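You operate a simulated robot arm through the tools that you are given. There is no shell and no other tool. Be economical: measure what you need, move in short steps, check, and stop when the job is done.

You run a simulated two-armed robot. Do the job below in one go: nothing can be reset, and whatever is moved stays where it is left.

TASK
Hold the black sweater still, roll its lint off and put it in the shirts drawer.
Fine: roller back where it lay, drawer shut. Set down upright: blue lint roller. Where these are worked on the way, their far stop is far enough and under half their travel is too little: shirts drawer. What is to be rubbed or washed off counts as gone when no trace of it is left.
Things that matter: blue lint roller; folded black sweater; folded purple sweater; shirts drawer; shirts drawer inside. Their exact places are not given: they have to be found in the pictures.

The check looks at the end state, three seconds after you hand in, the way a careful person would. Anything else that was tipped, shoved, dropped, spilled or broken makes it a failure. Flat cloth is picked up by pressing the open fingertips on it (5 to 10 N) and closing them slowly along it; thin cloth reads only 2 to 8 mm in the jaws.

THE ROBOT
Two 7-joint arms with two-finger parallel grippers on one trunk, on a base that drives. Base frame: it is fixed to the floor where the robot stands at the start and does not move with it; the origin is under the middle of the robot, x ahead of it, y to its left, z up. Readings come in mm, degrees, newtons and seconds.
The left shoulder is at the start at [70, 133, 1276], the right one opposite. With the tool pointing down near the work surface each hand reaches from about 100 to 600 mm from the robot's upright axis, wherever it stands, measured 20 degrees to its own side. Places, roughly: shirts drawer [500, -200, 700]; shirts drawer inside [500, -200, 600]. Payload 1.57 kg a hand.
The tool frame of a hand sits at the grasp point between the pads (the TCP): z along the fingers, y along the line on which they close. The tips reach 30 mm beyond it. Largest opening 80 mm; finger width 17, thickness 12; the body of the gripper, 40 by 82 mm, starts 80 mm behind the TCP.
Orientation is that of the tool frame in the base frame, as a unit quaternion [x, y, z, w]. With the fingers straight down and closing along the base's y, the tool's x points along the base's -x, its y along +y and its z along -z.

THE INTERFACE
- The arms move only by the tool nudge_tool. It takes "left_rows", "right_rows" or both (then of equal length, played together; a hand with none holds still); each is text: rows parted by semicolons, each of 7 numbers parted by spaces: the gripper command, from -1 (fully open) to 1 (shut), values between in proportion, then the shift along the tool's x, y, z in mm, then the turn, a rotation vector about the tool's x, y, z in degrees. In form: grip tx ty tz wx wy wz; .... A call has 1 to 12 rows; each row is the pose to reach, as a shift and turn from the pose commanded when the call began, along the tool's axes at that moment. Each row takes 0.2 s and may step no farther than 50 mm and 8.6 degrees from the row before; otherwise, or with a gripper value out of range, the whole call is refused. A pose out of reach is approached as far as the arm can. The call stops where the force on the tool passes 40 N (or 10 N more than at its start, if that is more) or the arm is blocked; 0.2 s more then pass. Each finger travels about 153 mm/s and halts on what it meets, pressing with about 30 N; the grip force reading is that of the motor and also rises with nothing between the fingers. The clock runs only during rows and for 0.2 s after the last one: add rows that repeat a pose to give the fingers time. The reply holds the time, the measured pose of the TCP, the force on the tool along the base axes, the opening and the grip force, in the units named above and with some noise, with the torque about the TCP (base axes, N m) and any sound that the robot's microphone picked up.
- Cameras (640 x 400 px; columns grow to the right, rows downward): "scene" is now at [104.7, -30.6, 1466.9]; the picture's right is [-0.45, -0.89, 0.00], its down [-0.80, 0.41, -0.43] and it looks along [0.39, -0.20, -0.90] (base axes); focal length 218 px, centre (320, 200). "left" rides on the left gripper at [72, 7, -122] in its tool frame; the picture's right is [-0.09, 1.00, 0.00], its down [-0.84, -0.08, -0.54] and it looks along [-0.54, -0.05, 0.84] (tool axes); focal length 238 px, centre (320, 200). "right" rides on the right gripper at [72, -7, -122] in its tool frame; the picture's right is [0.09, 1.00, 0.00], its down [-0.84, 0.08, -0.54] and it looks along [-0.54, 0.05, 0.84] (tool axes); focal length 238 px, centre (320, 200).
- capture(camera): a new picture of that camera. The clock stands still meanwhile.
- move_column(by): slides the trunk up (or, below 0, down) by that many mm; the arms and the scene camera ride with it, the base frame stays. It gives what a move gives, with no picture.
- roll_base(legs): drives the robot by 1 to 6 legs, each [ahead, left, turn to the left] in mm, mm and degrees, along the robot's own axes; the way and the turn of a leg run together, so that a leg with both is an arc; at most 1500 mm and 180 degrees a leg. The arms and the cameras ride along, it lands a little off, and it stops where it bumps. It gives what a move gives.
- head_to(pan, tilt): turns the head with the scene camera to pan (to the left, within 86 degrees either way) and tilt (down, from -29 to 69), counted from straight ahead of the robot. It gives what a move gives.
- measure_at(camera, pixels): there is no depth. For up to 12 entries [column, row, z] of the newest picture of that camera ("zoom" is the newest enlarged one), the place [x, y] in the base frame at which the ray of that pixel passes the height z, good to about 2 mm. The clock stands still meanwhile.
- close_up(camera, box): a new picture of the part [left, top, right, bottom] of that camera's present view, enlarged. The clock stands still meanwhile.
- finish_job(): hands the job in; it is judged then, once.

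Work in short steps. Measure before you move; look again where a grasp or a placing could have gone wrong, and mend it. You have 80 turns and 78 pictures in all, those below and enlarged ones among them. Open the grippers and draw the arms clear of the work before you hand the job in, unless the task says otherwise; then end with one line.

The tools are called after ">>>" as a command line: name --argument value ..., lists and objects as JSON in quotes. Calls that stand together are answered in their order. nudge_tool: Moves the arms, as the interface text tells. Its arguments: {"type":"object","properties":{"left_rows":{"type":"string"},"right_rows":{"type":"string"}},"required":[]} The other tools are called the same way: move_column (by) slides the trunk up or down; roll_base (legs) drives the base; head_to (pan, tilt) turns the head that bears the scene camera; capture (camera) takes a picture; measure_at (camera, pixels) gives the place at which the rays of pixels pass given heights; close_up (camera, box) takes an enlarged picture of a part of a camera's view; finish_job () hands the job in.

At the start:

```text
time: 0.0
left_tool_pos: [450.0, 13.8, 1149.6]
left_tool_rot: [0.001, 1.0, 0.0, 0.0]
left_ft_force: [-0.1, -0.5, -0.6]
left_ft_torque: [-0.03, 0.03, -0.01]
left_grip_width: 80.1
left_grasp_force: 0.0
right_tool_pos: [377.1, -346.3, 1131.5]
right_tool_rot: [0.0, 1.0, 0.001, -0.001]
right_ft_force: [0.8, 0.5, -0.1]
right_ft_torque: [0.04, 0.01, -0.01]
right_grip_width: 79.9
right_grasp_force: 0.1
trunk travel left (down, up): [-850.0, 90.0]
robot x, y, heading: [-0.6, 2.2, -0.2]
head pan, tilt: [-26.9, 64.3]
```

scene: 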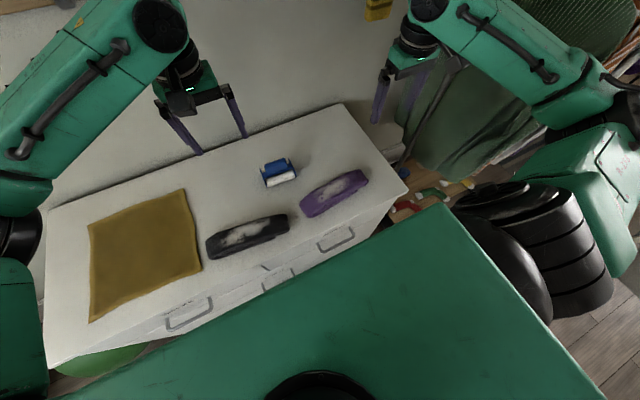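
right: 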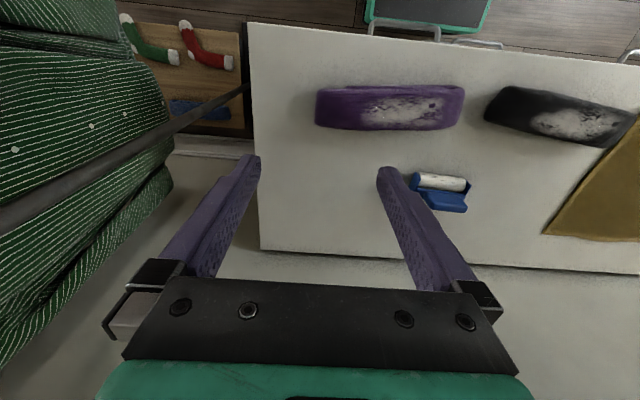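
left: 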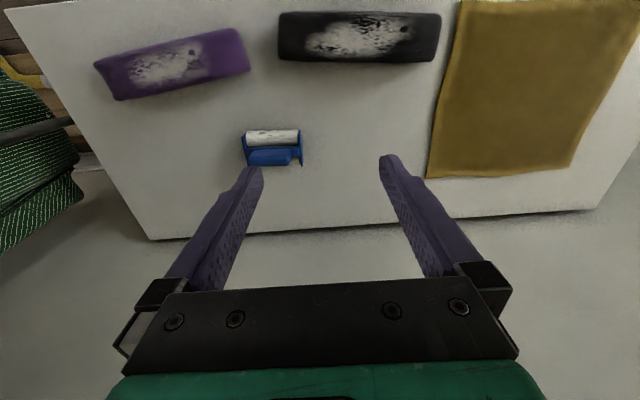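

The black sweater is at about (247,237), the roller at (277,172) and the handles at (190,312) and (337,238) in the scene picture. I enlarge that area and measure first.

>>> close_up --camera "scene" --box '[140, 130, 420, 340]'

>>> measure_at --camera "scene" --pixels '[[345, 103, 800], [408, 190, 800], [45, 210, 800], [47, 368, 800], [207, 247, 810], [288, 222, 810], [247, 237, 840], [277, 180, 800], [190, 312, 700], [337, 238, 700], [277, 280, 700], [335, 192, 840]]'

>>> close_up --camera "left" --box '[200, 0, 460, 190]'

```text
1.90 times, centred on (280, 235) of scene
```

zoom: 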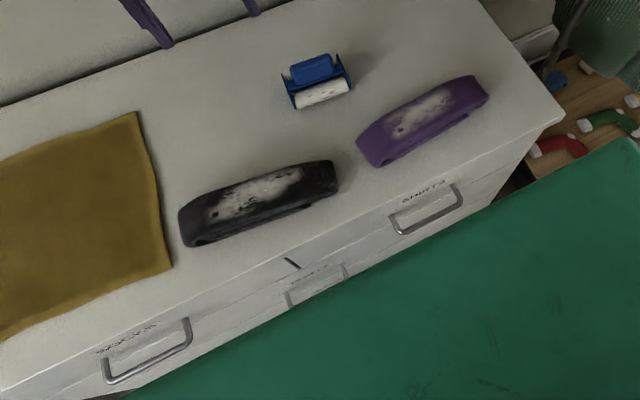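

```text
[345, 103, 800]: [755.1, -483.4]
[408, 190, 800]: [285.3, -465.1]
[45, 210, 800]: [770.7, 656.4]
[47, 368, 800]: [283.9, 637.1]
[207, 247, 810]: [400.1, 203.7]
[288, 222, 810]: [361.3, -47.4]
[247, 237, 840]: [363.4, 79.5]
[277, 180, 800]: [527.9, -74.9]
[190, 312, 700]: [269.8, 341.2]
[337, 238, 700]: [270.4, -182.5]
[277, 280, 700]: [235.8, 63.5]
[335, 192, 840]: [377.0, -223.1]
```

```text
2.11 times, centred on (330, 95) of left
```

zoom: 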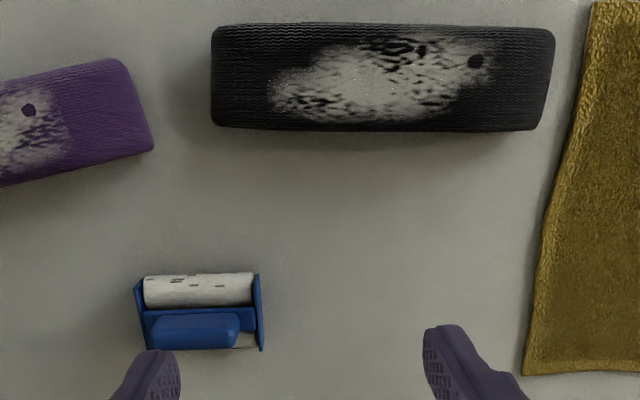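

The zoom shows the sweater's corners and the roller with its blue handle block. I measure at several heights, to triangulate thickness between the left and right cameras, and take a close right view.

>>> measure_at --camera "zoom" --pixels '[[213, 30, 840], [553, 30, 840], [213, 126, 840], [538, 131, 840], [476, 61, 840], [476, 61, 800], [145, 276, 840], [252, 273, 840], [150, 345, 840], [240, 345, 840], [135, 280, 800], [262, 350, 800]]'

>>> close_up --camera "right" --box '[300, 60, 640, 230]'

```text
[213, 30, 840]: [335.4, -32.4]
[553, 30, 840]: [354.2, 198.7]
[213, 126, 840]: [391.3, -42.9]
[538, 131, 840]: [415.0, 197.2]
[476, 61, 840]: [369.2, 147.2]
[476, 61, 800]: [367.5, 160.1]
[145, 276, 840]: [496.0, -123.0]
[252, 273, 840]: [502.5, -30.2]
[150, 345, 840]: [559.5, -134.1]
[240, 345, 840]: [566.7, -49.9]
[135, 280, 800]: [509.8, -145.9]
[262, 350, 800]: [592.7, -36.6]
```

```text
1.88 times, centred on (470, 145) of right
```

zoom: 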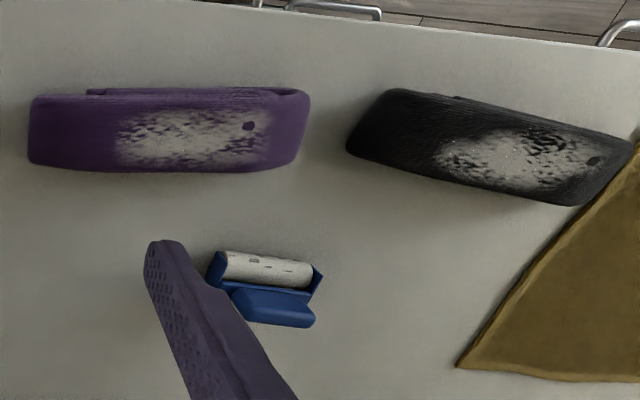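

The dark dot on the black sweater shows in the right zoom at (593,161); I measure it and the roller at several heights.

>>> measure_at --camera "zoom" --pixels '[[593, 161, 800], [593, 161, 840], [593, 161, 880], [225, 252, 840], [312, 265, 840], [240, 320, 840], [312, 325, 840], [225, 252, 820], [312, 265, 820], [240, 320, 820], [312, 325, 820], [593, 161, 860]]'

>>> close_up --camera "scene" --box '[240, 140, 320, 200]'

```text
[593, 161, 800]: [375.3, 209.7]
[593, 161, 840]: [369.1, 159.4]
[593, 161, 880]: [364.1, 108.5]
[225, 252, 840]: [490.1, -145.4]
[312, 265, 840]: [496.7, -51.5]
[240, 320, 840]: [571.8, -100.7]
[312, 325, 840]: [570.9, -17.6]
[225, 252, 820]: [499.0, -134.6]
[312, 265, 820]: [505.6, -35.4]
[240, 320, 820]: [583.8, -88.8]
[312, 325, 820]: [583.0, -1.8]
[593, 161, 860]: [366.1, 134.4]
```

```text
6.67 times, centred on (280, 170) of scene
```

zoom: 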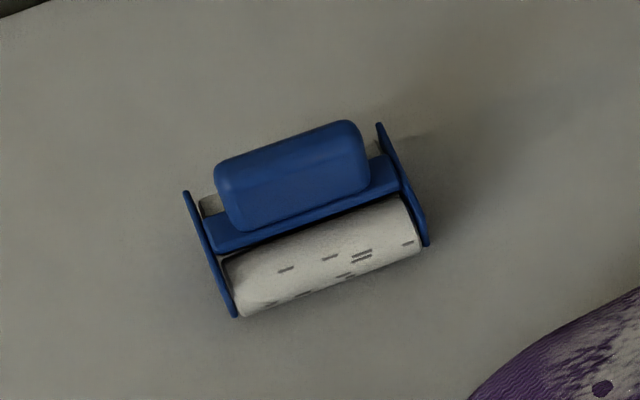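

The triangulation gives a sweater top at about z 853, footprint about 60 x 230. The roller handle block is on top at about z 874, near (531,-83), with its roller along y. I check what surrounds the robot before driving.

>>> head_to --pan 0 --tilt 40

>>> capture --camera "scene"

>>> head_to --pan 80 --tilt 50

>>> capture --camera "scene"

>>> head_to --pan -80 --tilt 50

>>> capture --camera "scene"

>>> head_to --pan 0 --tilt 69

>>> capture --camera "scene"

```text
time: 0.9
left_tool_pos: [448.8, 13.2, 1149.1]
left_tool_rot: [0.0, 1.0, 0.0, 0.0]
left_ft_force: [0.0, 0.8, 0.3]
left_ft_torque: [0.0, 0.0, 0.0]
left_grip_width: 79.8
left_grasp_force: 0.1
right_tool_pos: [377.1, -347.3, 1131.9]
right_tool_rot: [0.0, 1.0, 0.0, 0.0]
right_ft_force: [-0.7, 1.1, 0.9]
right_ft_torque: [-0.01, 0.0, 0.02]
right_grip_width: 80.1
right_grasp_force: 0.0
trunk travel left (down, up): [-850.0, 90.0]
robot x, y, heading: [-1.7, 5.8, 0.0]
head pan, tilt: [0.0, 40.0]
```

```text
70 pictures are left
```

scene: 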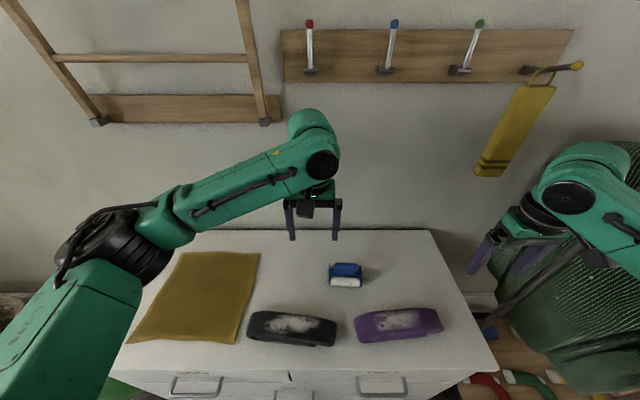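

```text
time: 2.4
left_tool_pos: [449.4, 14.8, 1149.0]
left_tool_rot: [0.0, 1.0, 0.0, -0.001]
left_ft_force: [0.8, 0.3, -0.2]
left_ft_torque: [0.04, -0.01, 0.02]
left_grip_width: 80.0
left_grasp_force: 0.0
right_tool_pos: [376.5, -346.3, 1131.0]
right_tool_rot: [0.0, 1.0, 0.0, 0.0]
right_ft_force: [0.0, 0.0, -0.4]
right_ft_torque: [0.0, 0.01, -0.01]
right_grip_width: 80.0
right_grasp_force: 0.0
trunk travel left (down, up): [-850.0, 90.0]
robot x, y, heading: [-1.7, -0.4, -0.2]
head pan, tilt: [80.0, 50.0]
```

```text
69 pictures are left
```

scene: 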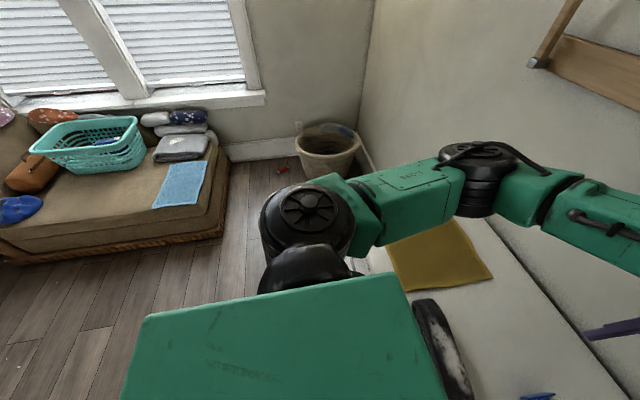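

```text
time: 4.9
left_tool_pos: [449.7, 13.4, 1148.0]
left_tool_rot: [0.0, 1.0, -0.001, 0.0]
left_ft_force: [-0.3, -0.6, 0.3]
left_ft_torque: [-0.02, -0.02, -0.01]
left_grip_width: 80.1
left_grasp_force: 0.1
right_tool_pos: [377.7, -347.2, 1131.8]
right_tool_rot: [-0.001, 1.0, 0.0, 0.0]
right_ft_force: [0.5, 0.5, -0.3]
right_ft_torque: [-0.05, -0.04, 0.05]
right_grip_width: 80.0
right_grasp_force: 0.1
trunk travel left (down, up): [-850.0, 90.0]
robot x, y, heading: [-2.8, 3.1, 0.0]
head pan, tilt: [-80.0, 50.0]
```

```text
68 pictures are left
```

scene: 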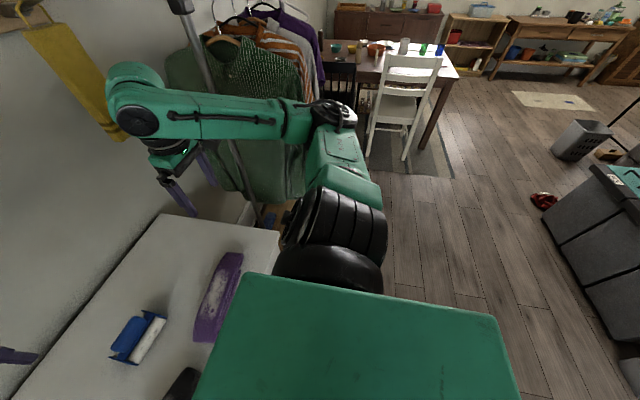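

```text
time: 6.4
left_tool_pos: [449.0, 12.8, 1148.6]
left_tool_rot: [0.0, 1.0, 0.0, 0.0]
left_ft_force: [-0.4, -0.1, 0.0]
left_ft_torque: [0.01, 0.02, 0.0]
left_grip_width: 79.9
left_grasp_force: 0.0
right_tool_pos: [376.4, -345.8, 1131.2]
right_tool_rot: [0.0, 1.0, 0.0, 0.0]
right_ft_force: [-0.2, 0.3, -0.3]
right_ft_torque: [-0.03, -0.02, 0.0]
right_grip_width: 80.0
right_grasp_force: 0.0
trunk travel left (down, up): [-850.0, 90.0]
robot x, y, heading: [1.0, -1.2, -0.2]
head pan, tilt: [0.0, 68.8]
```

```text
67 pictures are left
```

scene: 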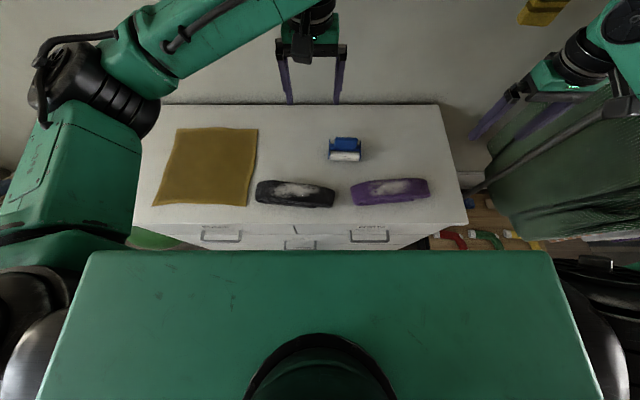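

The area is clear and the robot's torso top is high. I turn both hands to close along x with a yaw of about -4.5° to match the objects: the left above the sweater's +y end, the right above the roller.

>>> nudge_tool --left_rows "-1 6.8 15.3 13.5 0 0 8.6;-1 13.6 30.5 27 0 0 17.2;-1 20.5 45.8 40.6 0 0 25.8;-1 27.3 61.1 54.2 0 0 34.4;-1 34.1 76.4 67.7 0 0 43;-1 40.9 91.6 81.3 0 0 51.6;-1 47.7 106.9 94.8 0 0 60.2;-1 54.5 122.2 108.4 0 0 68.8;-1 61.4 137.5 121.9 0 0 77.4;-1 68.2 152.7 135.5 0 0 86;-1 75 168 149 0 0 94.5" --right_rows "-1 -14 23.9 11.9 0 0 -7.77;-1 -28 47.8 23.8 0 0 -15.5;-1 -42 71.7 35.7 0 0 -23.3;-1 -56 95.6 47.6 0 0 -31.1;-1 -70 119.5 59.5 0 0 -38.9;-1 -84 143.5 71.5 0 0 -46.6;-1 -98 167.4 83.4 0 0 -54.4;-1 -112 191.3 95.3 0 0 -62.2;-1 -126 215.2 107.2 0 0 -69.9;-1 -140 239.1 119 0 0 -77.7;-1 -154 263 131 0 0 -85.5"

>>> capture --camera "right"

>>> capture --camera "left"

>>> capture --camera "scene"

```text
time: 8.8
left_tool_pos: [375.6, 182.9, 999.4]
left_tool_rot: [0.735, 0.679, -0.001, 0.001]
left_ft_force: [-0.3, 0.0, 0.8]
left_ft_torque: [-0.03, -0.04, 0.02]
left_grip_width: 79.9
left_grasp_force: 0.1
right_tool_pos: [532.7, -82.4, 999.6]
right_tool_rot: [-0.68, 0.733, -0.001, -0.002]
right_ft_force: [-0.5, 0.3, 0.4]
right_ft_torque: [-0.03, 0.0, -0.01]
right_grip_width: 79.9
right_grasp_force: 0.1
trunk travel left (down, up): [-850.0, 90.0]
robot x, y, heading: [-0.2, 1.2, -0.0]
head pan, tilt: [0.0, 68.8]
```

```text
66 pictures are left
```

right: 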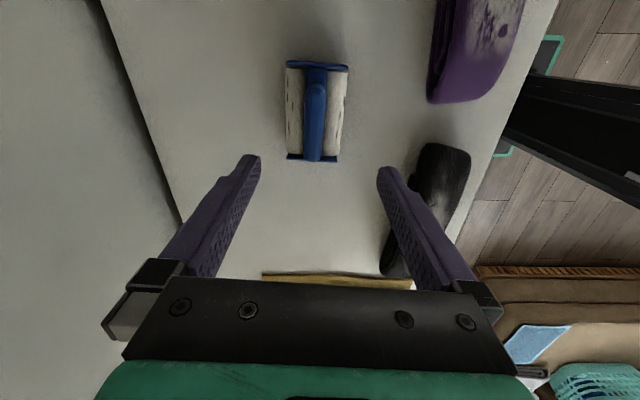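

```text
65 pictures are left
```

left: 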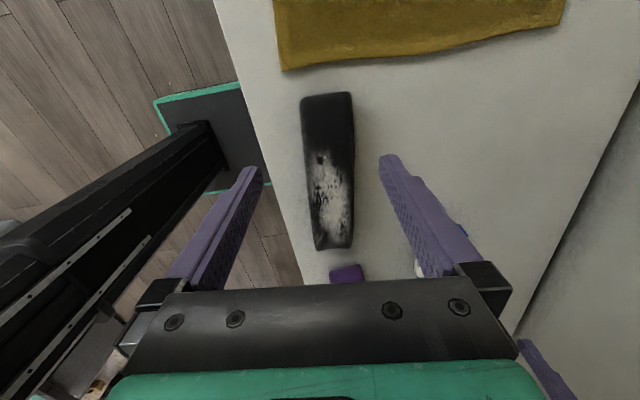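

```text
64 pictures are left
```

scene: 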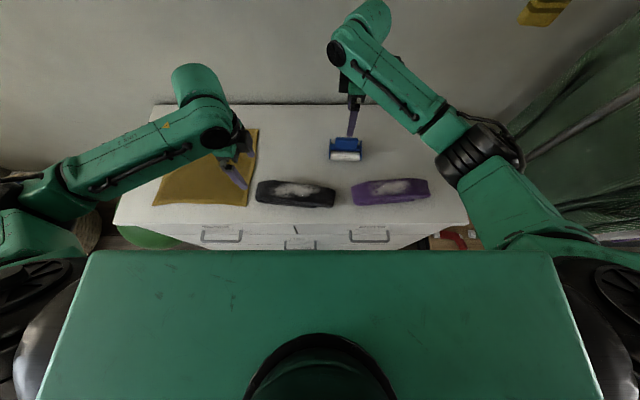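

The roller is seen from above with its handle bar at columns 305-326, rows 82-160, centred over the roll. I measure handle and roll edges, and the sweater in the left picture.

>>> measure_at --camera "right" --pixels '[[307, 88, 874], [326, 88, 874], [303, 158, 874], [324, 158, 874], [287, 68, 830], [348, 70, 830], [287, 155, 830], [338, 157, 830], [315, 64, 830], [314, 158, 830]]'

>>> measure_at --camera "left" --pixels '[[302, 100, 853], [352, 94, 853], [316, 245, 853], [350, 245, 853], [322, 155, 853], [306, 155, 853], [354, 155, 853], [302, 100, 800], [300, 68, 800]]'

>>> close_up --camera "right" --box '[260, 40, 380, 180]'

>>> close_up --camera "left" --box '[270, 70, 400, 290]'

```text
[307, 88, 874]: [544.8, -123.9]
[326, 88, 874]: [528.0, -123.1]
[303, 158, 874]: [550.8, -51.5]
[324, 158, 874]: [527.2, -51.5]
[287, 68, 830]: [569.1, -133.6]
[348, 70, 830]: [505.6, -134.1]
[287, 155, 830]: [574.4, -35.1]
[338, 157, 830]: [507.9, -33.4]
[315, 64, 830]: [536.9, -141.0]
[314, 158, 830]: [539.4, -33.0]
```

```text
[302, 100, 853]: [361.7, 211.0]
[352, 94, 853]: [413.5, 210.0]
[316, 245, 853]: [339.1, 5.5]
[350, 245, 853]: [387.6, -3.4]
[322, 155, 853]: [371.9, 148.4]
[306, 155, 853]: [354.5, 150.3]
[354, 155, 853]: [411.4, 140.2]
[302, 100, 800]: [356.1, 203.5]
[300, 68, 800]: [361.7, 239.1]
```

```text
2.86 times, centred on (320, 110) of right
```

zoom: 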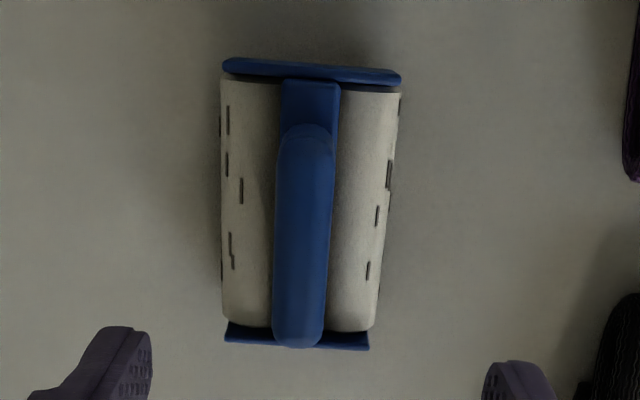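

```text
1.82 times, centred on (335, 180) of left
```

zoom: 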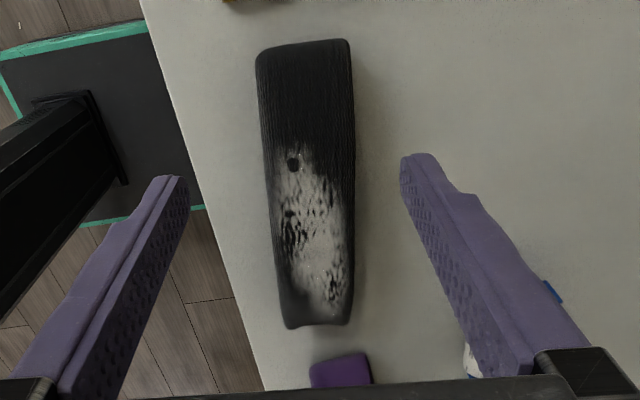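

Handle centre reads about (537,-85) and the roll is about 64 wide, so I need its vertical build before gripping. I take an enlarged scene view of the roller.

>>> close_up --camera "scene" --box '[310, 110, 390, 170]'

```text
6.67 times, centred on (350, 140) of scene
```

zoom: 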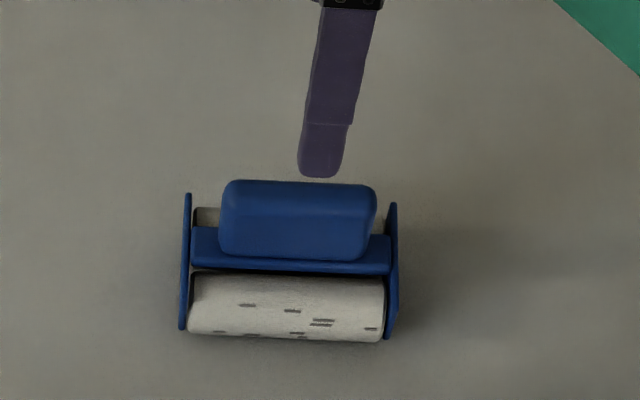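

The scene zoom shows the block (rows 182-258), the plate under it (to 272) and the roll (to 340). I measure these rays at several heights to get the vertical build.

>>> measure_at --camera "zoom" --pixels '[[300, 183, 870], [300, 183, 890], [300, 183, 910], [300, 205, 870], [300, 205, 890], [300, 258, 850], [300, 258, 870], [290, 270, 850], [290, 270, 870], [290, 340, 800], [290, 340, 820], [290, 275, 850]]'

```text
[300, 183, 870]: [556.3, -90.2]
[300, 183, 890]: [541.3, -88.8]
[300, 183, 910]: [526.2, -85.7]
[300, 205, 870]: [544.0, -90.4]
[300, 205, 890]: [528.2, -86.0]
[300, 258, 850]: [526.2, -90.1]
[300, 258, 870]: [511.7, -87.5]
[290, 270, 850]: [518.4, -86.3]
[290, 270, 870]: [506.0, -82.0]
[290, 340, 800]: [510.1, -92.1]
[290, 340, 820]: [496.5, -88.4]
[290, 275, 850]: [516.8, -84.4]
```

The block spans about z 848-880, so I grip with the TCP at z≈884, tips just above the plate. I descend the right hand 115 mm with a small centring shift, fingers still open.

>>> nudge_tool --right_rows "-1 2.6 -5.2 40 0 0 -2;-1 2.6 -5.2 75 0 0 -2;-1 2.6 -5.2 100 0 0 -2;-1 2.6 -5.2 115 0 0 -2"

>>> capture --camera "right"

>>> close_up --camera "scene" --box '[290, 90, 410, 180]'

```text
time: 9.8
left_tool_pos: [375.4, 180.6, 999.4]
left_tool_rot: [0.735, 0.679, 0.0, -0.001]
left_ft_force: [-0.5, 0.2, 0.1]
left_ft_torque: [-0.03, 0.0, -0.03]
left_grip_width: 80.0
left_grasp_force: 0.0
right_tool_pos: [537.7, -87.7, 884.6]
right_tool_rot: [-0.691, 0.722, 0.0, 0.0]
right_ft_force: [0.3, 0.3, 0.1]
right_ft_torque: [0.02, 0.01, 0.02]
right_grip_width: 80.1
right_grasp_force: 0.1
trunk travel left (down, up): [-850.0, 90.0]
robot x, y, heading: [-0.2, 0.9, 0.0]
head pan, tilt: [0.0, 68.8]
```

```text
60 pictures are left
```

right: 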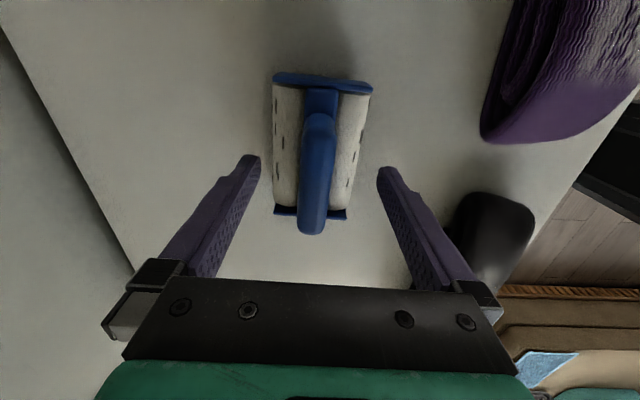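

```text
4.44 times, centred on (350, 135) of scene
```

zoom: 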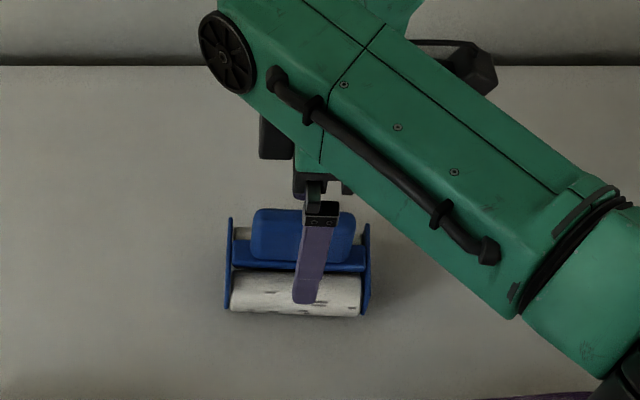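

The fingers straddle the handle. I close slowly and lift slightly to check the grip.

>>> nudge_tool --right_rows "0 0 0 0 0 0 0;0.4 0 0 0 0 0 0;0.7 0 0 0 0 0 0;1 0 0 0 0 0 0;1 0 0 0 0 0 0;1 0 0 0 0 0 0;1 0 0 -10 0 0 0;1 0 0 -30 0 0 0;1 0 0 -30 0 0 0"

>>> capture --camera "right"

>>> close_up --camera "scene" --box '[290, 90, 410, 180]'

```text
time: 11.8
left_tool_pos: [375.3, 181.7, 998.7]
left_tool_rot: [0.734, 0.679, -0.001, 0.0]
left_ft_force: [-0.1, -0.1, -0.3]
left_ft_torque: [0.02, 0.02, 0.02]
left_grip_width: 80.1
left_grasp_force: 0.1
right_tool_pos: [535.6, -84.9, 916.2]
right_tool_rot: [-0.692, 0.722, 0.001, 0.0]
right_ft_force: [-0.2, 0.7, -2.0]
right_ft_torque: [0.0, 0.0, -0.01]
right_grip_width: 19.1
right_grasp_force: 30.1
trunk travel left (down, up): [-850.0, 90.0]
robot x, y, heading: [1.5, 0.7, -0.3]
head pan, tilt: [0.0, 68.8]
```

```text
58 pictures are left
```

right: 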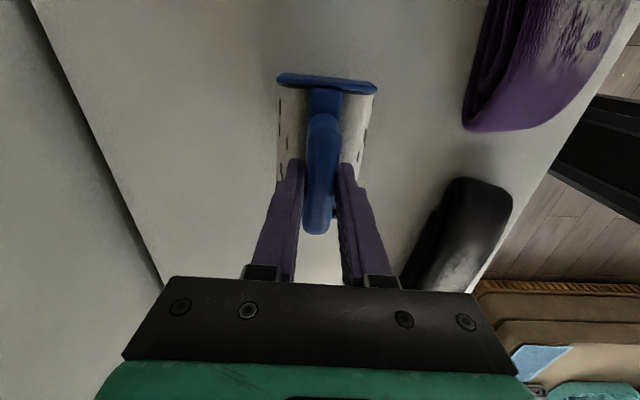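

```text
4.44 times, centred on (350, 135) of scene
```

zoom: 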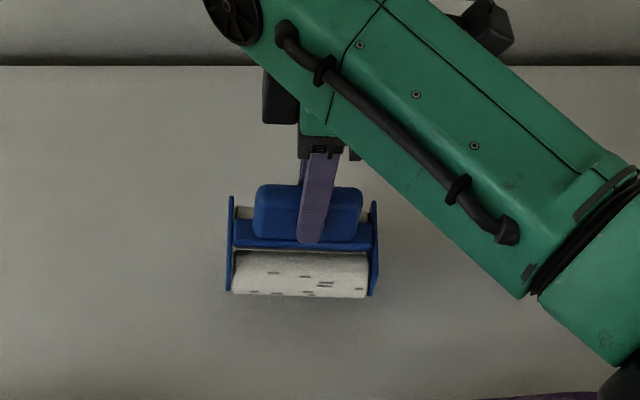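

The roller is gripped (19.1 mm, about 2 N lifted). Now the left hand goes to the sweater's +y end at about (385,187), fingers open straddling it, stopping short first.

>>> nudge_tool --left_rows "-1 6.3 9.5 40 0 0 1;-1 6.3 9.5 80 0 0 1;-1 6.3 9.5 100 0 0 1;-1 6.3 9.5 100 0 0 1"

>>> capture --camera "left"

```text
time: 12.8
left_tool_pos: [383.4, 187.1, 898.4]
left_tool_rot: [0.74, 0.673, 0.0, 0.001]
left_ft_force: [-0.4, 0.3, -0.7]
left_ft_torque: [-0.01, -0.01, 0.01]
left_grip_width: 79.9
left_grasp_force: 0.1
right_tool_pos: [537.9, -86.6, 914.5]
right_tool_rot: [-0.691, 0.723, -0.001, 0.001]
right_ft_force: [-0.9, 0.4, -1.2]
right_ft_torque: [-0.02, -0.02, 0.02]
right_grip_width: 19.1
right_grasp_force: 29.7
trunk travel left (down, up): [-850.0, 90.0]
robot x, y, heading: [0.1, 1.9, -0.1]
head pan, tilt: [0.0, 68.8]
```

```text
56 pictures are left
```

left: 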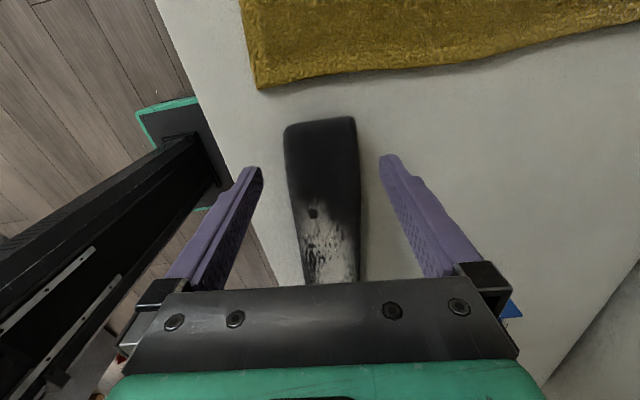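

The sweater end spans columns 285-358, well between the fingertips (255 and 387). I measure the end to confirm the y position.

>>> measure_at --camera "left" --pixels '[[287, 125, 845], [355, 120, 845], [288, 170, 845], [360, 170, 845], [313, 213, 850], [285, 125, 810], [255, 170, 868], [387, 170, 868]]'

```text
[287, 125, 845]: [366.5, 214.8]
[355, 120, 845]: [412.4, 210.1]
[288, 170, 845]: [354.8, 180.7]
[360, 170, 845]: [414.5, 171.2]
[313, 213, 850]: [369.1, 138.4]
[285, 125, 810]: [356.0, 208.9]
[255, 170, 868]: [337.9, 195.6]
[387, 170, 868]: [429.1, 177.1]
```

Centred within about 2 mm. I lower the left hand 62 mm (tips at about 806) and close on the sweater end.

>>> nudge_tool --left_rows "-1 3 0 30 0 0 0;-1 3 0 50 0 0 0;-1 3 0 62 0 0 0;-0.7 3 0 62 0 0 0;-0.4 3 0 62 0 0 0;0 3 0 62 0 0 0;0.5 3 0 62 0 0 0;1 3 0 62 0 0 0;1 3 0 62 0 0 0;1 3 0 62 0 0 0"

>>> capture --camera "left"

>>> close_up --camera "scene" --box '[200, 130, 360, 240]'

```text
time: 15.0
left_tool_pos: [384.7, 190.2, 837.6]
left_tool_rot: [0.74, 0.672, -0.001, -0.001]
left_ft_force: [-0.9, -0.7, 0.4]
left_ft_torque: [-0.05, 0.07, -0.17]
left_grip_width: 70.1
left_grasp_force: 29.8
right_tool_pos: [536.3, -87.3, 913.7]
right_tool_rot: [-0.692, 0.722, 0.0, 0.0]
right_ft_force: [0.0, -0.7, -1.4]
right_ft_torque: [-0.02, -0.01, 0.02]
right_grip_width: 19.3
right_grasp_force: 29.8
trunk travel left (down, up): [-850.0, 90.0]
robot x, y, heading: [2.3, -2.7, -0.2]
head pan, tilt: [0.0, 68.8]
```

```text
55 pictures are left
```

left: 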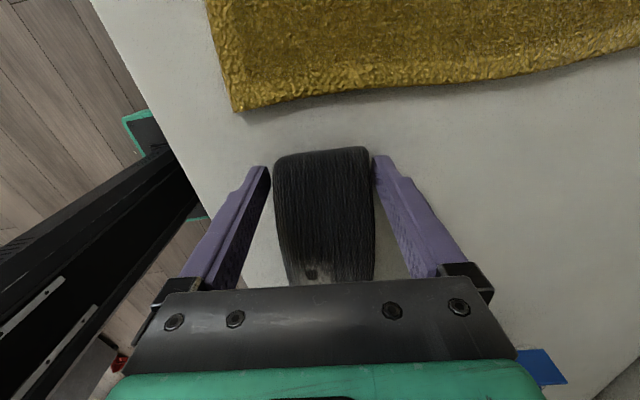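

```text
3.64 times, centred on (280, 185) of scene
```

zoom: 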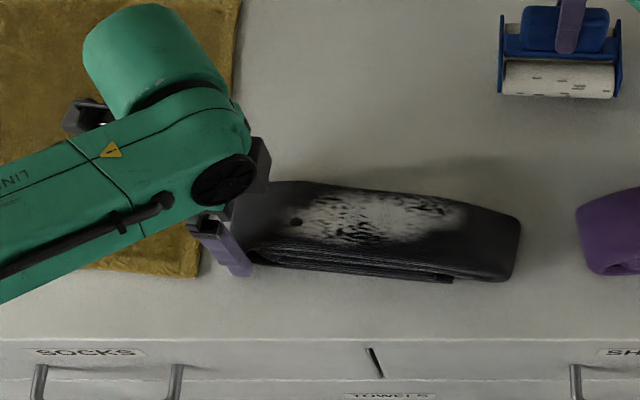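

The sweater end is gripped (70 mm), but an upright left wrist would crowd the right wrist while rolling. I open, lean the left hand 30° toward +y around its fingertips, and regrip.

>>> nudge_tool --left_rows "0 0 0 0 0 0 0;-1 0 0 0 0 0 0;-1 3 0 0 0 -7.5 0;-1 6 0 0 0 -15 0;-1 9 0 0 0 -22.5 0;-1 11 0 0 0 -30 0;-1 11 0 0 0 -30 0;-0.5 11 0 0 0 -30 0;0 11 0 0 0 -30 0;0.5 11 0 0 0 -30 0;1 11 0 0 0 -30 0;1 11 0 0 0 -30 0"

>>> capture --camera "scene"

```text
time: 17.6
left_tool_pos: [385.9, 201.4, 837.3]
left_tool_rot: [0.715, 0.649, -0.192, 0.174]
left_ft_force: [0.0, 1.3, 0.5]
left_ft_torque: [-0.7, 0.07, -0.04]
left_grip_width: 70.0
left_grasp_force: 30.1
right_tool_pos: [536.9, -85.3, 915.8]
right_tool_rot: [-0.691, 0.722, 0.0, 0.0]
right_ft_force: [-0.7, 0.2, -1.5]
right_ft_torque: [-0.02, -0.01, -0.01]
right_grip_width: 19.4
right_grasp_force: 30.2
trunk travel left (down, up): [-850.0, 90.0]
robot x, y, heading: [-0.5, 1.5, -0.0]
head pan, tilt: [0.0, 68.8]
```

```text
53 pictures are left
```

scene: 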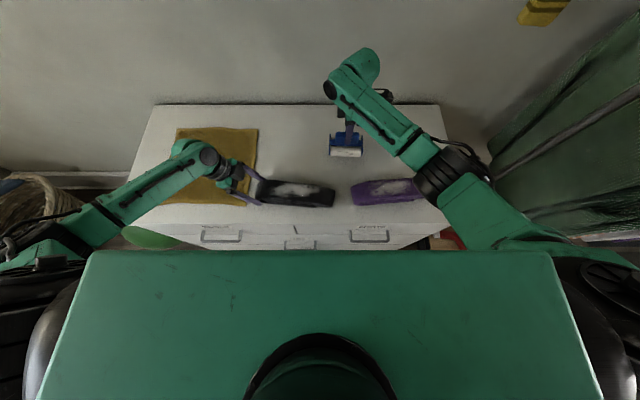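

Left holds with a lean (70 mm, 30 N). Now I raise the roller and carry it above the sweater's centre at y≈50, in the air.

>>> nudge_tool --right_rows "1 0 0 -40 0 0 0;1 0 0 -75 0 0 0;1 -21 28 -75 0 0 0.5;1 -43 57 -75 0 0 1;1 -64 86 -75 0 0 1.5;1 -86 114 -75 0 0 2;1 -107 143 -75 0 0 2.5;1 -128 171 -75 0 0 3;1 -128 171 -75 0 0 3"

>>> capture --camera "scene"

>>> capture --camera "right"

```text
time: 19.6
left_tool_pos: [385.5, 201.0, 837.3]
left_tool_rot: [0.715, 0.65, -0.192, 0.174]
left_ft_force: [0.0, 1.6, 1.1]
left_ft_torque: [-0.1, 0.07, -0.21]
left_grip_width: 69.7
left_grasp_force: 29.2
right_tool_pos: [369.5, 47.7, 990.3]
right_tool_rot: [-0.672, 0.741, 0.0, 0.0]
right_ft_force: [0.2, -0.3, -1.5]
right_ft_torque: [-0.01, -0.01, 0.01]
right_grip_width: 19.2
right_grasp_force: 30.0
trunk travel left (down, up): [-850.0, 90.0]
robot x, y, heading: [3.0, 2.6, 0.0]
head pan, tilt: [0.0, 68.8]
```

```text
52 pictures are left
```

scene: 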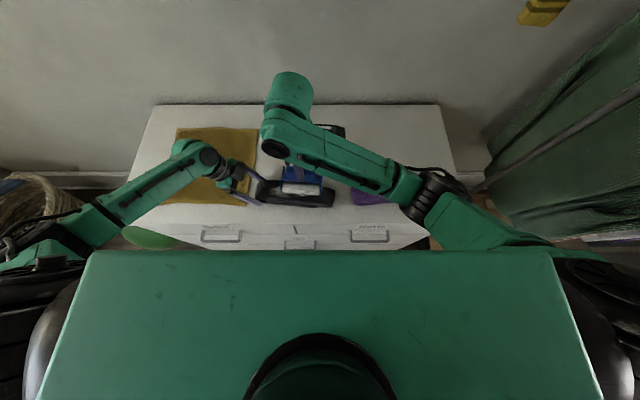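

```text
51 pictures are left
```

right: 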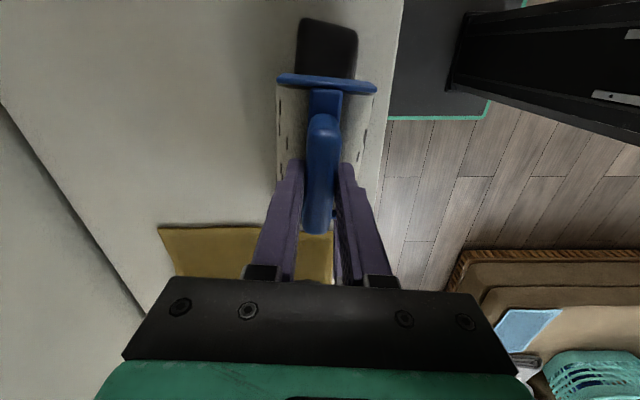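

The roller hovers over the sweater with its roll along it. I lower it to just about the expected contact height (TCP ≈ 938) and read the force.

>>> nudge_tool --right_rows "1 0 0 30 0 0 0;1 0 0 45 0 0 0;1 0 0 52 0 0 0;1 0 0 52 0 0 0"

>>> close_up --camera "scene" --box '[230, 140, 390, 240]'

```text
time: 20.6
left_tool_pos: [384.3, 201.0, 837.5]
left_tool_rot: [0.714, 0.651, -0.19, 0.173]
left_ft_force: [5.4, 1.4, -9.2]
left_ft_torque: [-0.13, 0.31, 0.78]
left_grip_width: 69.9
left_grasp_force: 30.2
right_tool_pos: [370.5, 48.8, 939.4]
right_tool_rot: [-0.673, 0.74, -0.002, 0.002]
right_ft_force: [-4.9, -5.7, 23.5]
right_ft_torque: [-0.15, 0.27, 0.06]
right_grip_width: 19.5
right_grasp_force: 30.2
trunk travel left (down, up): [-850.0, 90.0]
robot x, y, heading: [-2.8, 0.0, 0.1]
head pan, tilt: [0.0, 68.8]
```

```text
4.00 times, centred on (310, 190) of scene
```

zoom: 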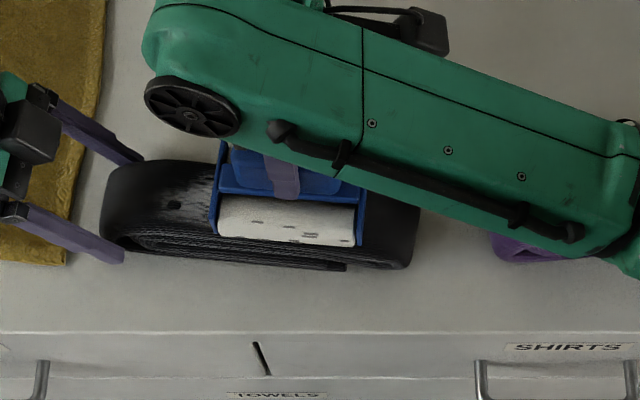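

Contact reads 23 N, a bit much. I ease up 1.5 mm and roll back and forth across the sweater's width (±30 mm).

>>> nudge_tool --right_rows "1 0 0 -1.5 0 0 0;1 0 12 -1.5 0 0 0;1 0 24 -1.5 0 0 0;1 0 32 -1.5 0 0 0;1 0 20 -1.5 0 0 0;1 0 8 -1.5 0 0 0;1 0 -4 -1.5 0 0 0;1 0 -16 -1.5 0 0 0;1 0 -28 -1.5 0 0 0;1 0 -34 -1.5 0 0 0;1 0 -18 -1.5 0 0 0;1 0 0 -1.5 0 0 0"

>>> close_up --camera "scene" --box '[230, 140, 390, 240]'

```text
time: 23.2
left_tool_pos: [386.2, 200.0, 838.3]
left_tool_rot: [0.714, 0.65, -0.191, 0.174]
left_ft_force: [0.1, -0.6, -0.8]
left_ft_torque: [-0.2, 0.07, 0.14]
left_grip_width: 69.8
left_grasp_force: 30.1
right_tool_pos: [370.8, 48.6, 939.1]
right_tool_rot: [-0.672, 0.741, 0.0, 0.0]
right_ft_force: [0.3, -0.2, -0.1]
right_ft_torque: [0.08, -0.01, -0.02]
right_grip_width: 19.8
right_grasp_force: 29.7
trunk travel left (down, up): [-850.0, 90.0]
robot x, y, heading: [-1.2, -0.5, -0.1]
head pan, tilt: [0.0, 68.8]
```

```text
4.00 times, centred on (310, 190) of scene
```

zoom: 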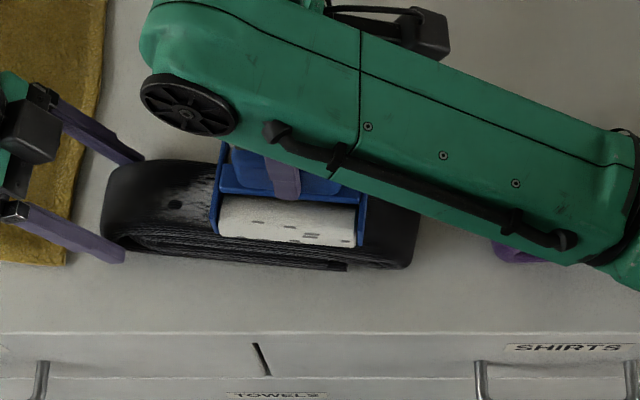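

Only a light touch remains, so I press 1 mm deeper, repeat the strokes, then lift and look.

>>> nudge_tool --right_rows "1 0 0 0.8 0 0 0;1 0 12 0.8 0 0 0;1 0 24 1 0 0 0;1 0 32 1 0 0 0;1 0 20 0.8 0 0 0;1 0 8 0.8 0 0 0;1 0 -4 0.8 0 0 0;1 0 -16 0.8 0 0 0;1 0 -28 1 0 0 0;1 0 -34 1 0 0 0;1 0 -18 0.8 0 0 0;1 0 0 0.8 0 0 0"

>>> nudge_tool --right_rows "1 0 0 -40 0 0 0;1 0 -45 -60 0 0 0;1 0 -90 -60 0 0 0;1 0 -120 -60 0 0 0;1 0 -120 -60 0 0 0"

>>> close_up --camera "scene" --box '[230, 140, 390, 240]'

```text
time: 25.8
left_tool_pos: [384.5, 201.1, 838.4]
left_tool_rot: [0.715, 0.65, -0.191, 0.174]
left_ft_force: [-3.9, 0.6, 0.2]
left_ft_torque: [-0.72, -0.46, -0.34]
left_grip_width: 69.6
left_grasp_force: 29.6
right_tool_pos: [372.1, 49.2, 939.0]
right_tool_rot: [-0.672, 0.741, -0.001, 0.0]
right_ft_force: [5.3, -0.7, 9.2]
right_ft_torque: [-0.06, -0.21, -0.02]
right_grip_width: 19.4
right_grasp_force: 30.0
trunk travel left (down, up): [-850.0, 90.0]
robot x, y, heading: [-0.9, -1.2, -0.3]
head pan, tilt: [0.0, 68.8]
```

```text
time: 27.0
left_tool_pos: [384.9, 202.5, 837.2]
left_tool_rot: [0.715, 0.65, -0.191, 0.174]
left_ft_force: [-0.3, 0.4, 0.6]
left_ft_torque: [-0.21, 0.11, -0.03]
left_grip_width: 69.7
left_grasp_force: 29.7
right_tool_pos: [492.4, 36.0, 1001.5]
right_tool_rot: [-0.673, 0.739, -0.001, 0.0]
right_ft_force: [1.0, -0.8, -1.0]
right_ft_torque: [-0.02, -0.01, -0.01]
right_grip_width: 19.2
right_grasp_force: 30.0
trunk travel left (down, up): [-850.0, 90.0]
robot x, y, heading: [0.2, 2.6, -0.5]
head pan, tilt: [0.0, 68.8]
```

```text
4.00 times, centred on (310, 190) of scene
```

zoom: 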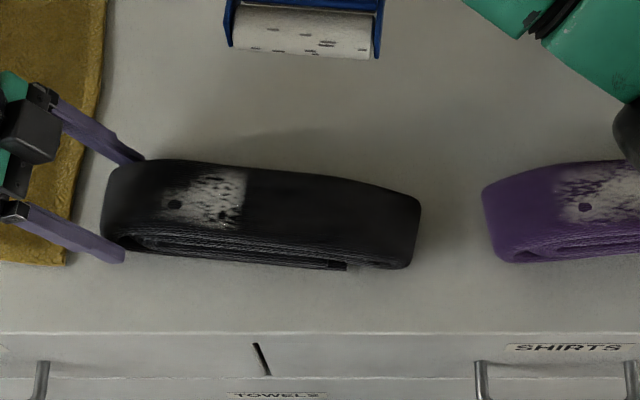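

The rolled part is clean; lint remains at columns 160-247 of the zoom. I measure its bounds.

>>> measure_at --camera "zoom" --pixels '[[160, 205, 850], [247, 195, 850], [220, 168, 852], [215, 228, 845], [420, 200, 840], [350, 265, 800]]'

```text
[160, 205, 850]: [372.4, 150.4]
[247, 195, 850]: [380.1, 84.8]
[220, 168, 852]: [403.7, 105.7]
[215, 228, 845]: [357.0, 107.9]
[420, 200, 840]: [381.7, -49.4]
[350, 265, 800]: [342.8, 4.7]
```

Remaining lint: y 85-152, x 357-404. I move the roller to (377,118) and lower to just above contact.

>>> nudge_tool --right_rows "1 -17.6 30.7 0 0 0 0;1 -35 61 0 0 0 0;1 -53 92 0 0 0 0;1 -70.5 122.8 0 0 0 0;1 -70.5 122.8 35 0 0 0;1 -70.5 122.8 55 0 0 0;1 -70.5 122.8 59.5 0 0 0;1 -70.5 122.8 59.5 0 0 0"

>>> close_up --camera "scene" --box '[190, 140, 350, 240]'

```text
time: 28.8
left_tool_pos: [384.8, 200.9, 838.0]
left_tool_rot: [0.714, 0.65, -0.191, 0.175]
left_ft_force: [0.6, 1.7, 0.3]
left_ft_torque: [-0.18, 0.05, -0.23]
left_grip_width: 70.0
left_grasp_force: 30.6
right_tool_pos: [374.4, 118.5, 939.7]
right_tool_rot: [-0.672, 0.74, 0.001, 0.001]
right_ft_force: [-0.3, -0.5, 3.6]
right_ft_torque: [-0.05, 0.0, 0.02]
right_grip_width: 19.2
right_grasp_force: 30.1
trunk travel left (down, up): [-850.0, 90.0]
robot x, y, heading: [-1.5, 0.1, -0.0]
head pan, tilt: [0.0, 68.8]
```

```text
4.00 times, centred on (270, 190) of scene
```

zoom: 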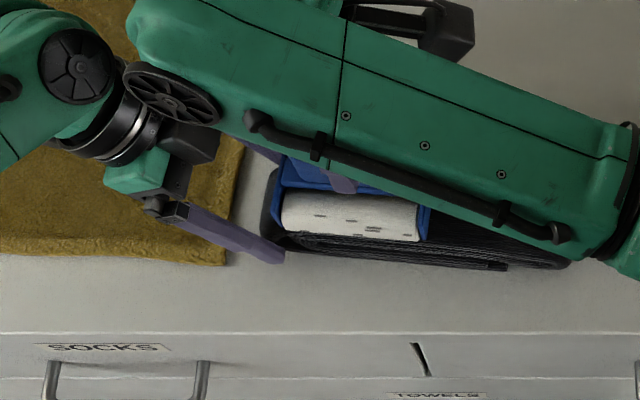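

It touches with about 5 N here. I press about 0.7 mm more and do the same strokes, then lift away and look.

>>> nudge_tool --right_rows "1 0 0 0.7 0 0 0;1 0 12 0.7 0 0 0;1 0 24 0.9 0 0 0;1 0 32 1 0 0 0;1 0 20 0.7 0 0 0;1 0 8 0.7 0 0 0;1 0 -4 0.7 0 0 0;1 0 -16 0.7 0 0 0;1 0 -28 0.9 0 0 0;1 0 -34 1 0 0 0;1 0 -18 0.7 0 0 0;1 0 0 0.7 0 0 0"

>>> nudge_tool --right_rows "1 0 0 -40 0 0 0;1 15 -45 -60 0 0 0;1 30 -90 -60 0 0 0;1 45 -120 -60 0 0 0;1 45 -120 -60 0 0 0"

>>> close_up --camera "scene" --box '[230, 140, 390, 240]'

>>> capture --camera "left"

```text
time: 31.4
left_tool_pos: [384.3, 200.5, 839.2]
left_tool_rot: [0.715, 0.649, -0.192, 0.173]
left_ft_force: [-5.7, 2.4, -2.4]
left_ft_torque: [0.02, -0.94, -0.02]
left_grip_width: 69.9
left_grasp_force: 29.9
right_tool_pos: [376.5, 120.7, 940.0]
right_tool_rot: [-0.672, 0.741, -0.001, 0.002]
right_ft_force: [7.3, -1.6, 14.0]
right_ft_torque: [0.13, -0.36, -0.1]
right_grip_width: 19.5
right_grasp_force: 29.4
trunk travel left (down, up): [-850.0, 90.0]
robot x, y, heading: [-2.3, -1.7, 0.0]
head pan, tilt: [0.0, 68.8]
```

```text
refused: row 2 steps farther than a row can; nothing moved
```

```text
4.00 times, centred on (310, 190) of scene
```

zoom: 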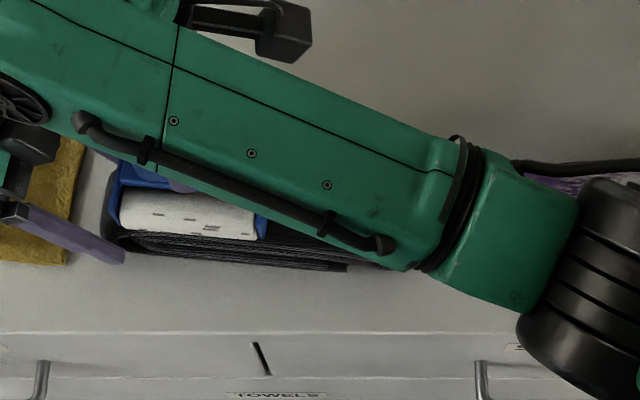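

```text
45 pictures are left
```

left: 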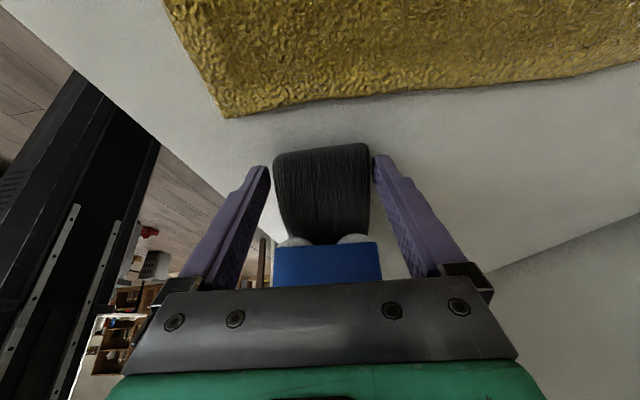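

The lift was refused as one row was too long; I repeat it with shorter rows and look again.

>>> nudge_tool --right_rows "1 0 0 -40 0 0 0;1 10 -35 -60 0 0 0;1 20 -70 -65 0 0 0;1 30 -100 -65 0 0 0;1 40 -125 -65 0 0 0;1 40 -125 -65 0 0 0"

>>> close_up --camera "scene" --box '[240, 160, 350, 220]'

```text
time: 32.8
left_tool_pos: [386.3, 201.0, 837.1]
left_tool_rot: [0.714, 0.65, -0.191, 0.175]
left_ft_force: [0.9, -0.1, 1.1]
left_ft_torque: [-0.01, 0.04, 0.19]
left_grip_width: 69.7
left_grasp_force: 30.0
right_tool_pos: [495.4, 66.6, 1004.1]
right_tool_rot: [-0.672, 0.74, 0.001, -0.001]
right_ft_force: [-0.2, 0.2, -1.7]
right_ft_torque: [0.0, -0.01, -0.03]
right_grip_width: 19.3
right_grasp_force: 29.7
trunk travel left (down, up): [-850.0, 90.0]
robot x, y, heading: [4.1, -0.9, 0.1]
head pan, tilt: [0.0, 68.8]
```

```text
5.82 times, centred on (295, 190) of scene
```

zoom: 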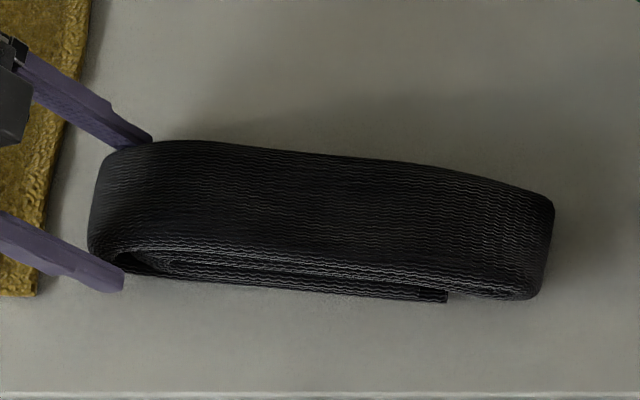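

The sweater's top is clean. I take the roller back to its original spot (537,-86.5), lowering to the TCP height it was gripped at (≈885).

>>> nudge_tool --right_rows "1 37 -14 0 0 0 -0.8;1 75 -28 0 0 0 -1.5;1 112 -41.5 0 0 0 -2.3;1 149.2 -55.3 0 0 0 -3;1 149.2 -55.3 45 0 0 -3;1 149.2 -55.3 85 0 0 -3;1 149.2 -55.3 108 0 0 -3;1 149.2 -55.3 117 0 0 -3;1 149.2 -55.3 118 0 0 -3;1 149.2 -55.3 118 0 0 -3"

>>> close_up --camera "scene" --box '[290, 90, 410, 180]'

```text
time: 35.0
left_tool_pos: [385.5, 199.5, 838.9]
left_tool_rot: [0.715, 0.65, -0.191, 0.175]
left_ft_force: [0.3, -0.8, 0.5]
left_ft_torque: [-0.16, 0.01, -0.2]
left_grip_width: 69.9
left_grasp_force: 29.7
right_tool_pos: [537.2, -86.4, 885.5]
right_tool_rot: [-0.691, 0.723, 0.0, -0.001]
right_ft_force: [1.1, -0.9, -0.6]
right_ft_torque: [0.04, -0.01, -0.01]
right_grip_width: 19.4
right_grasp_force: 29.8
trunk travel left (down, up): [-850.0, 90.0]
robot x, y, heading: [-1.3, 0.0, 0.1]
head pan, tilt: [0.0, 68.8]
```

```text
4.44 times, centred on (350, 135) of scene
```

zoom: 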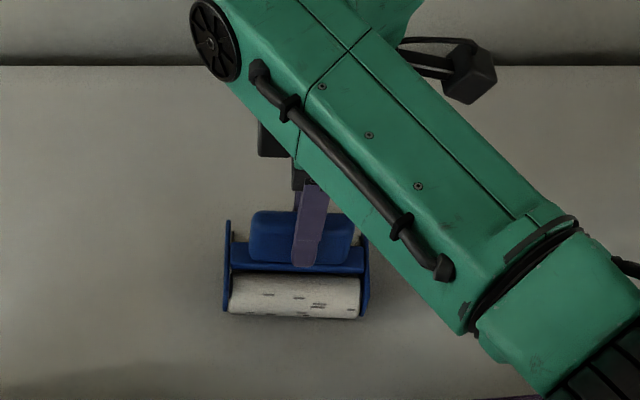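

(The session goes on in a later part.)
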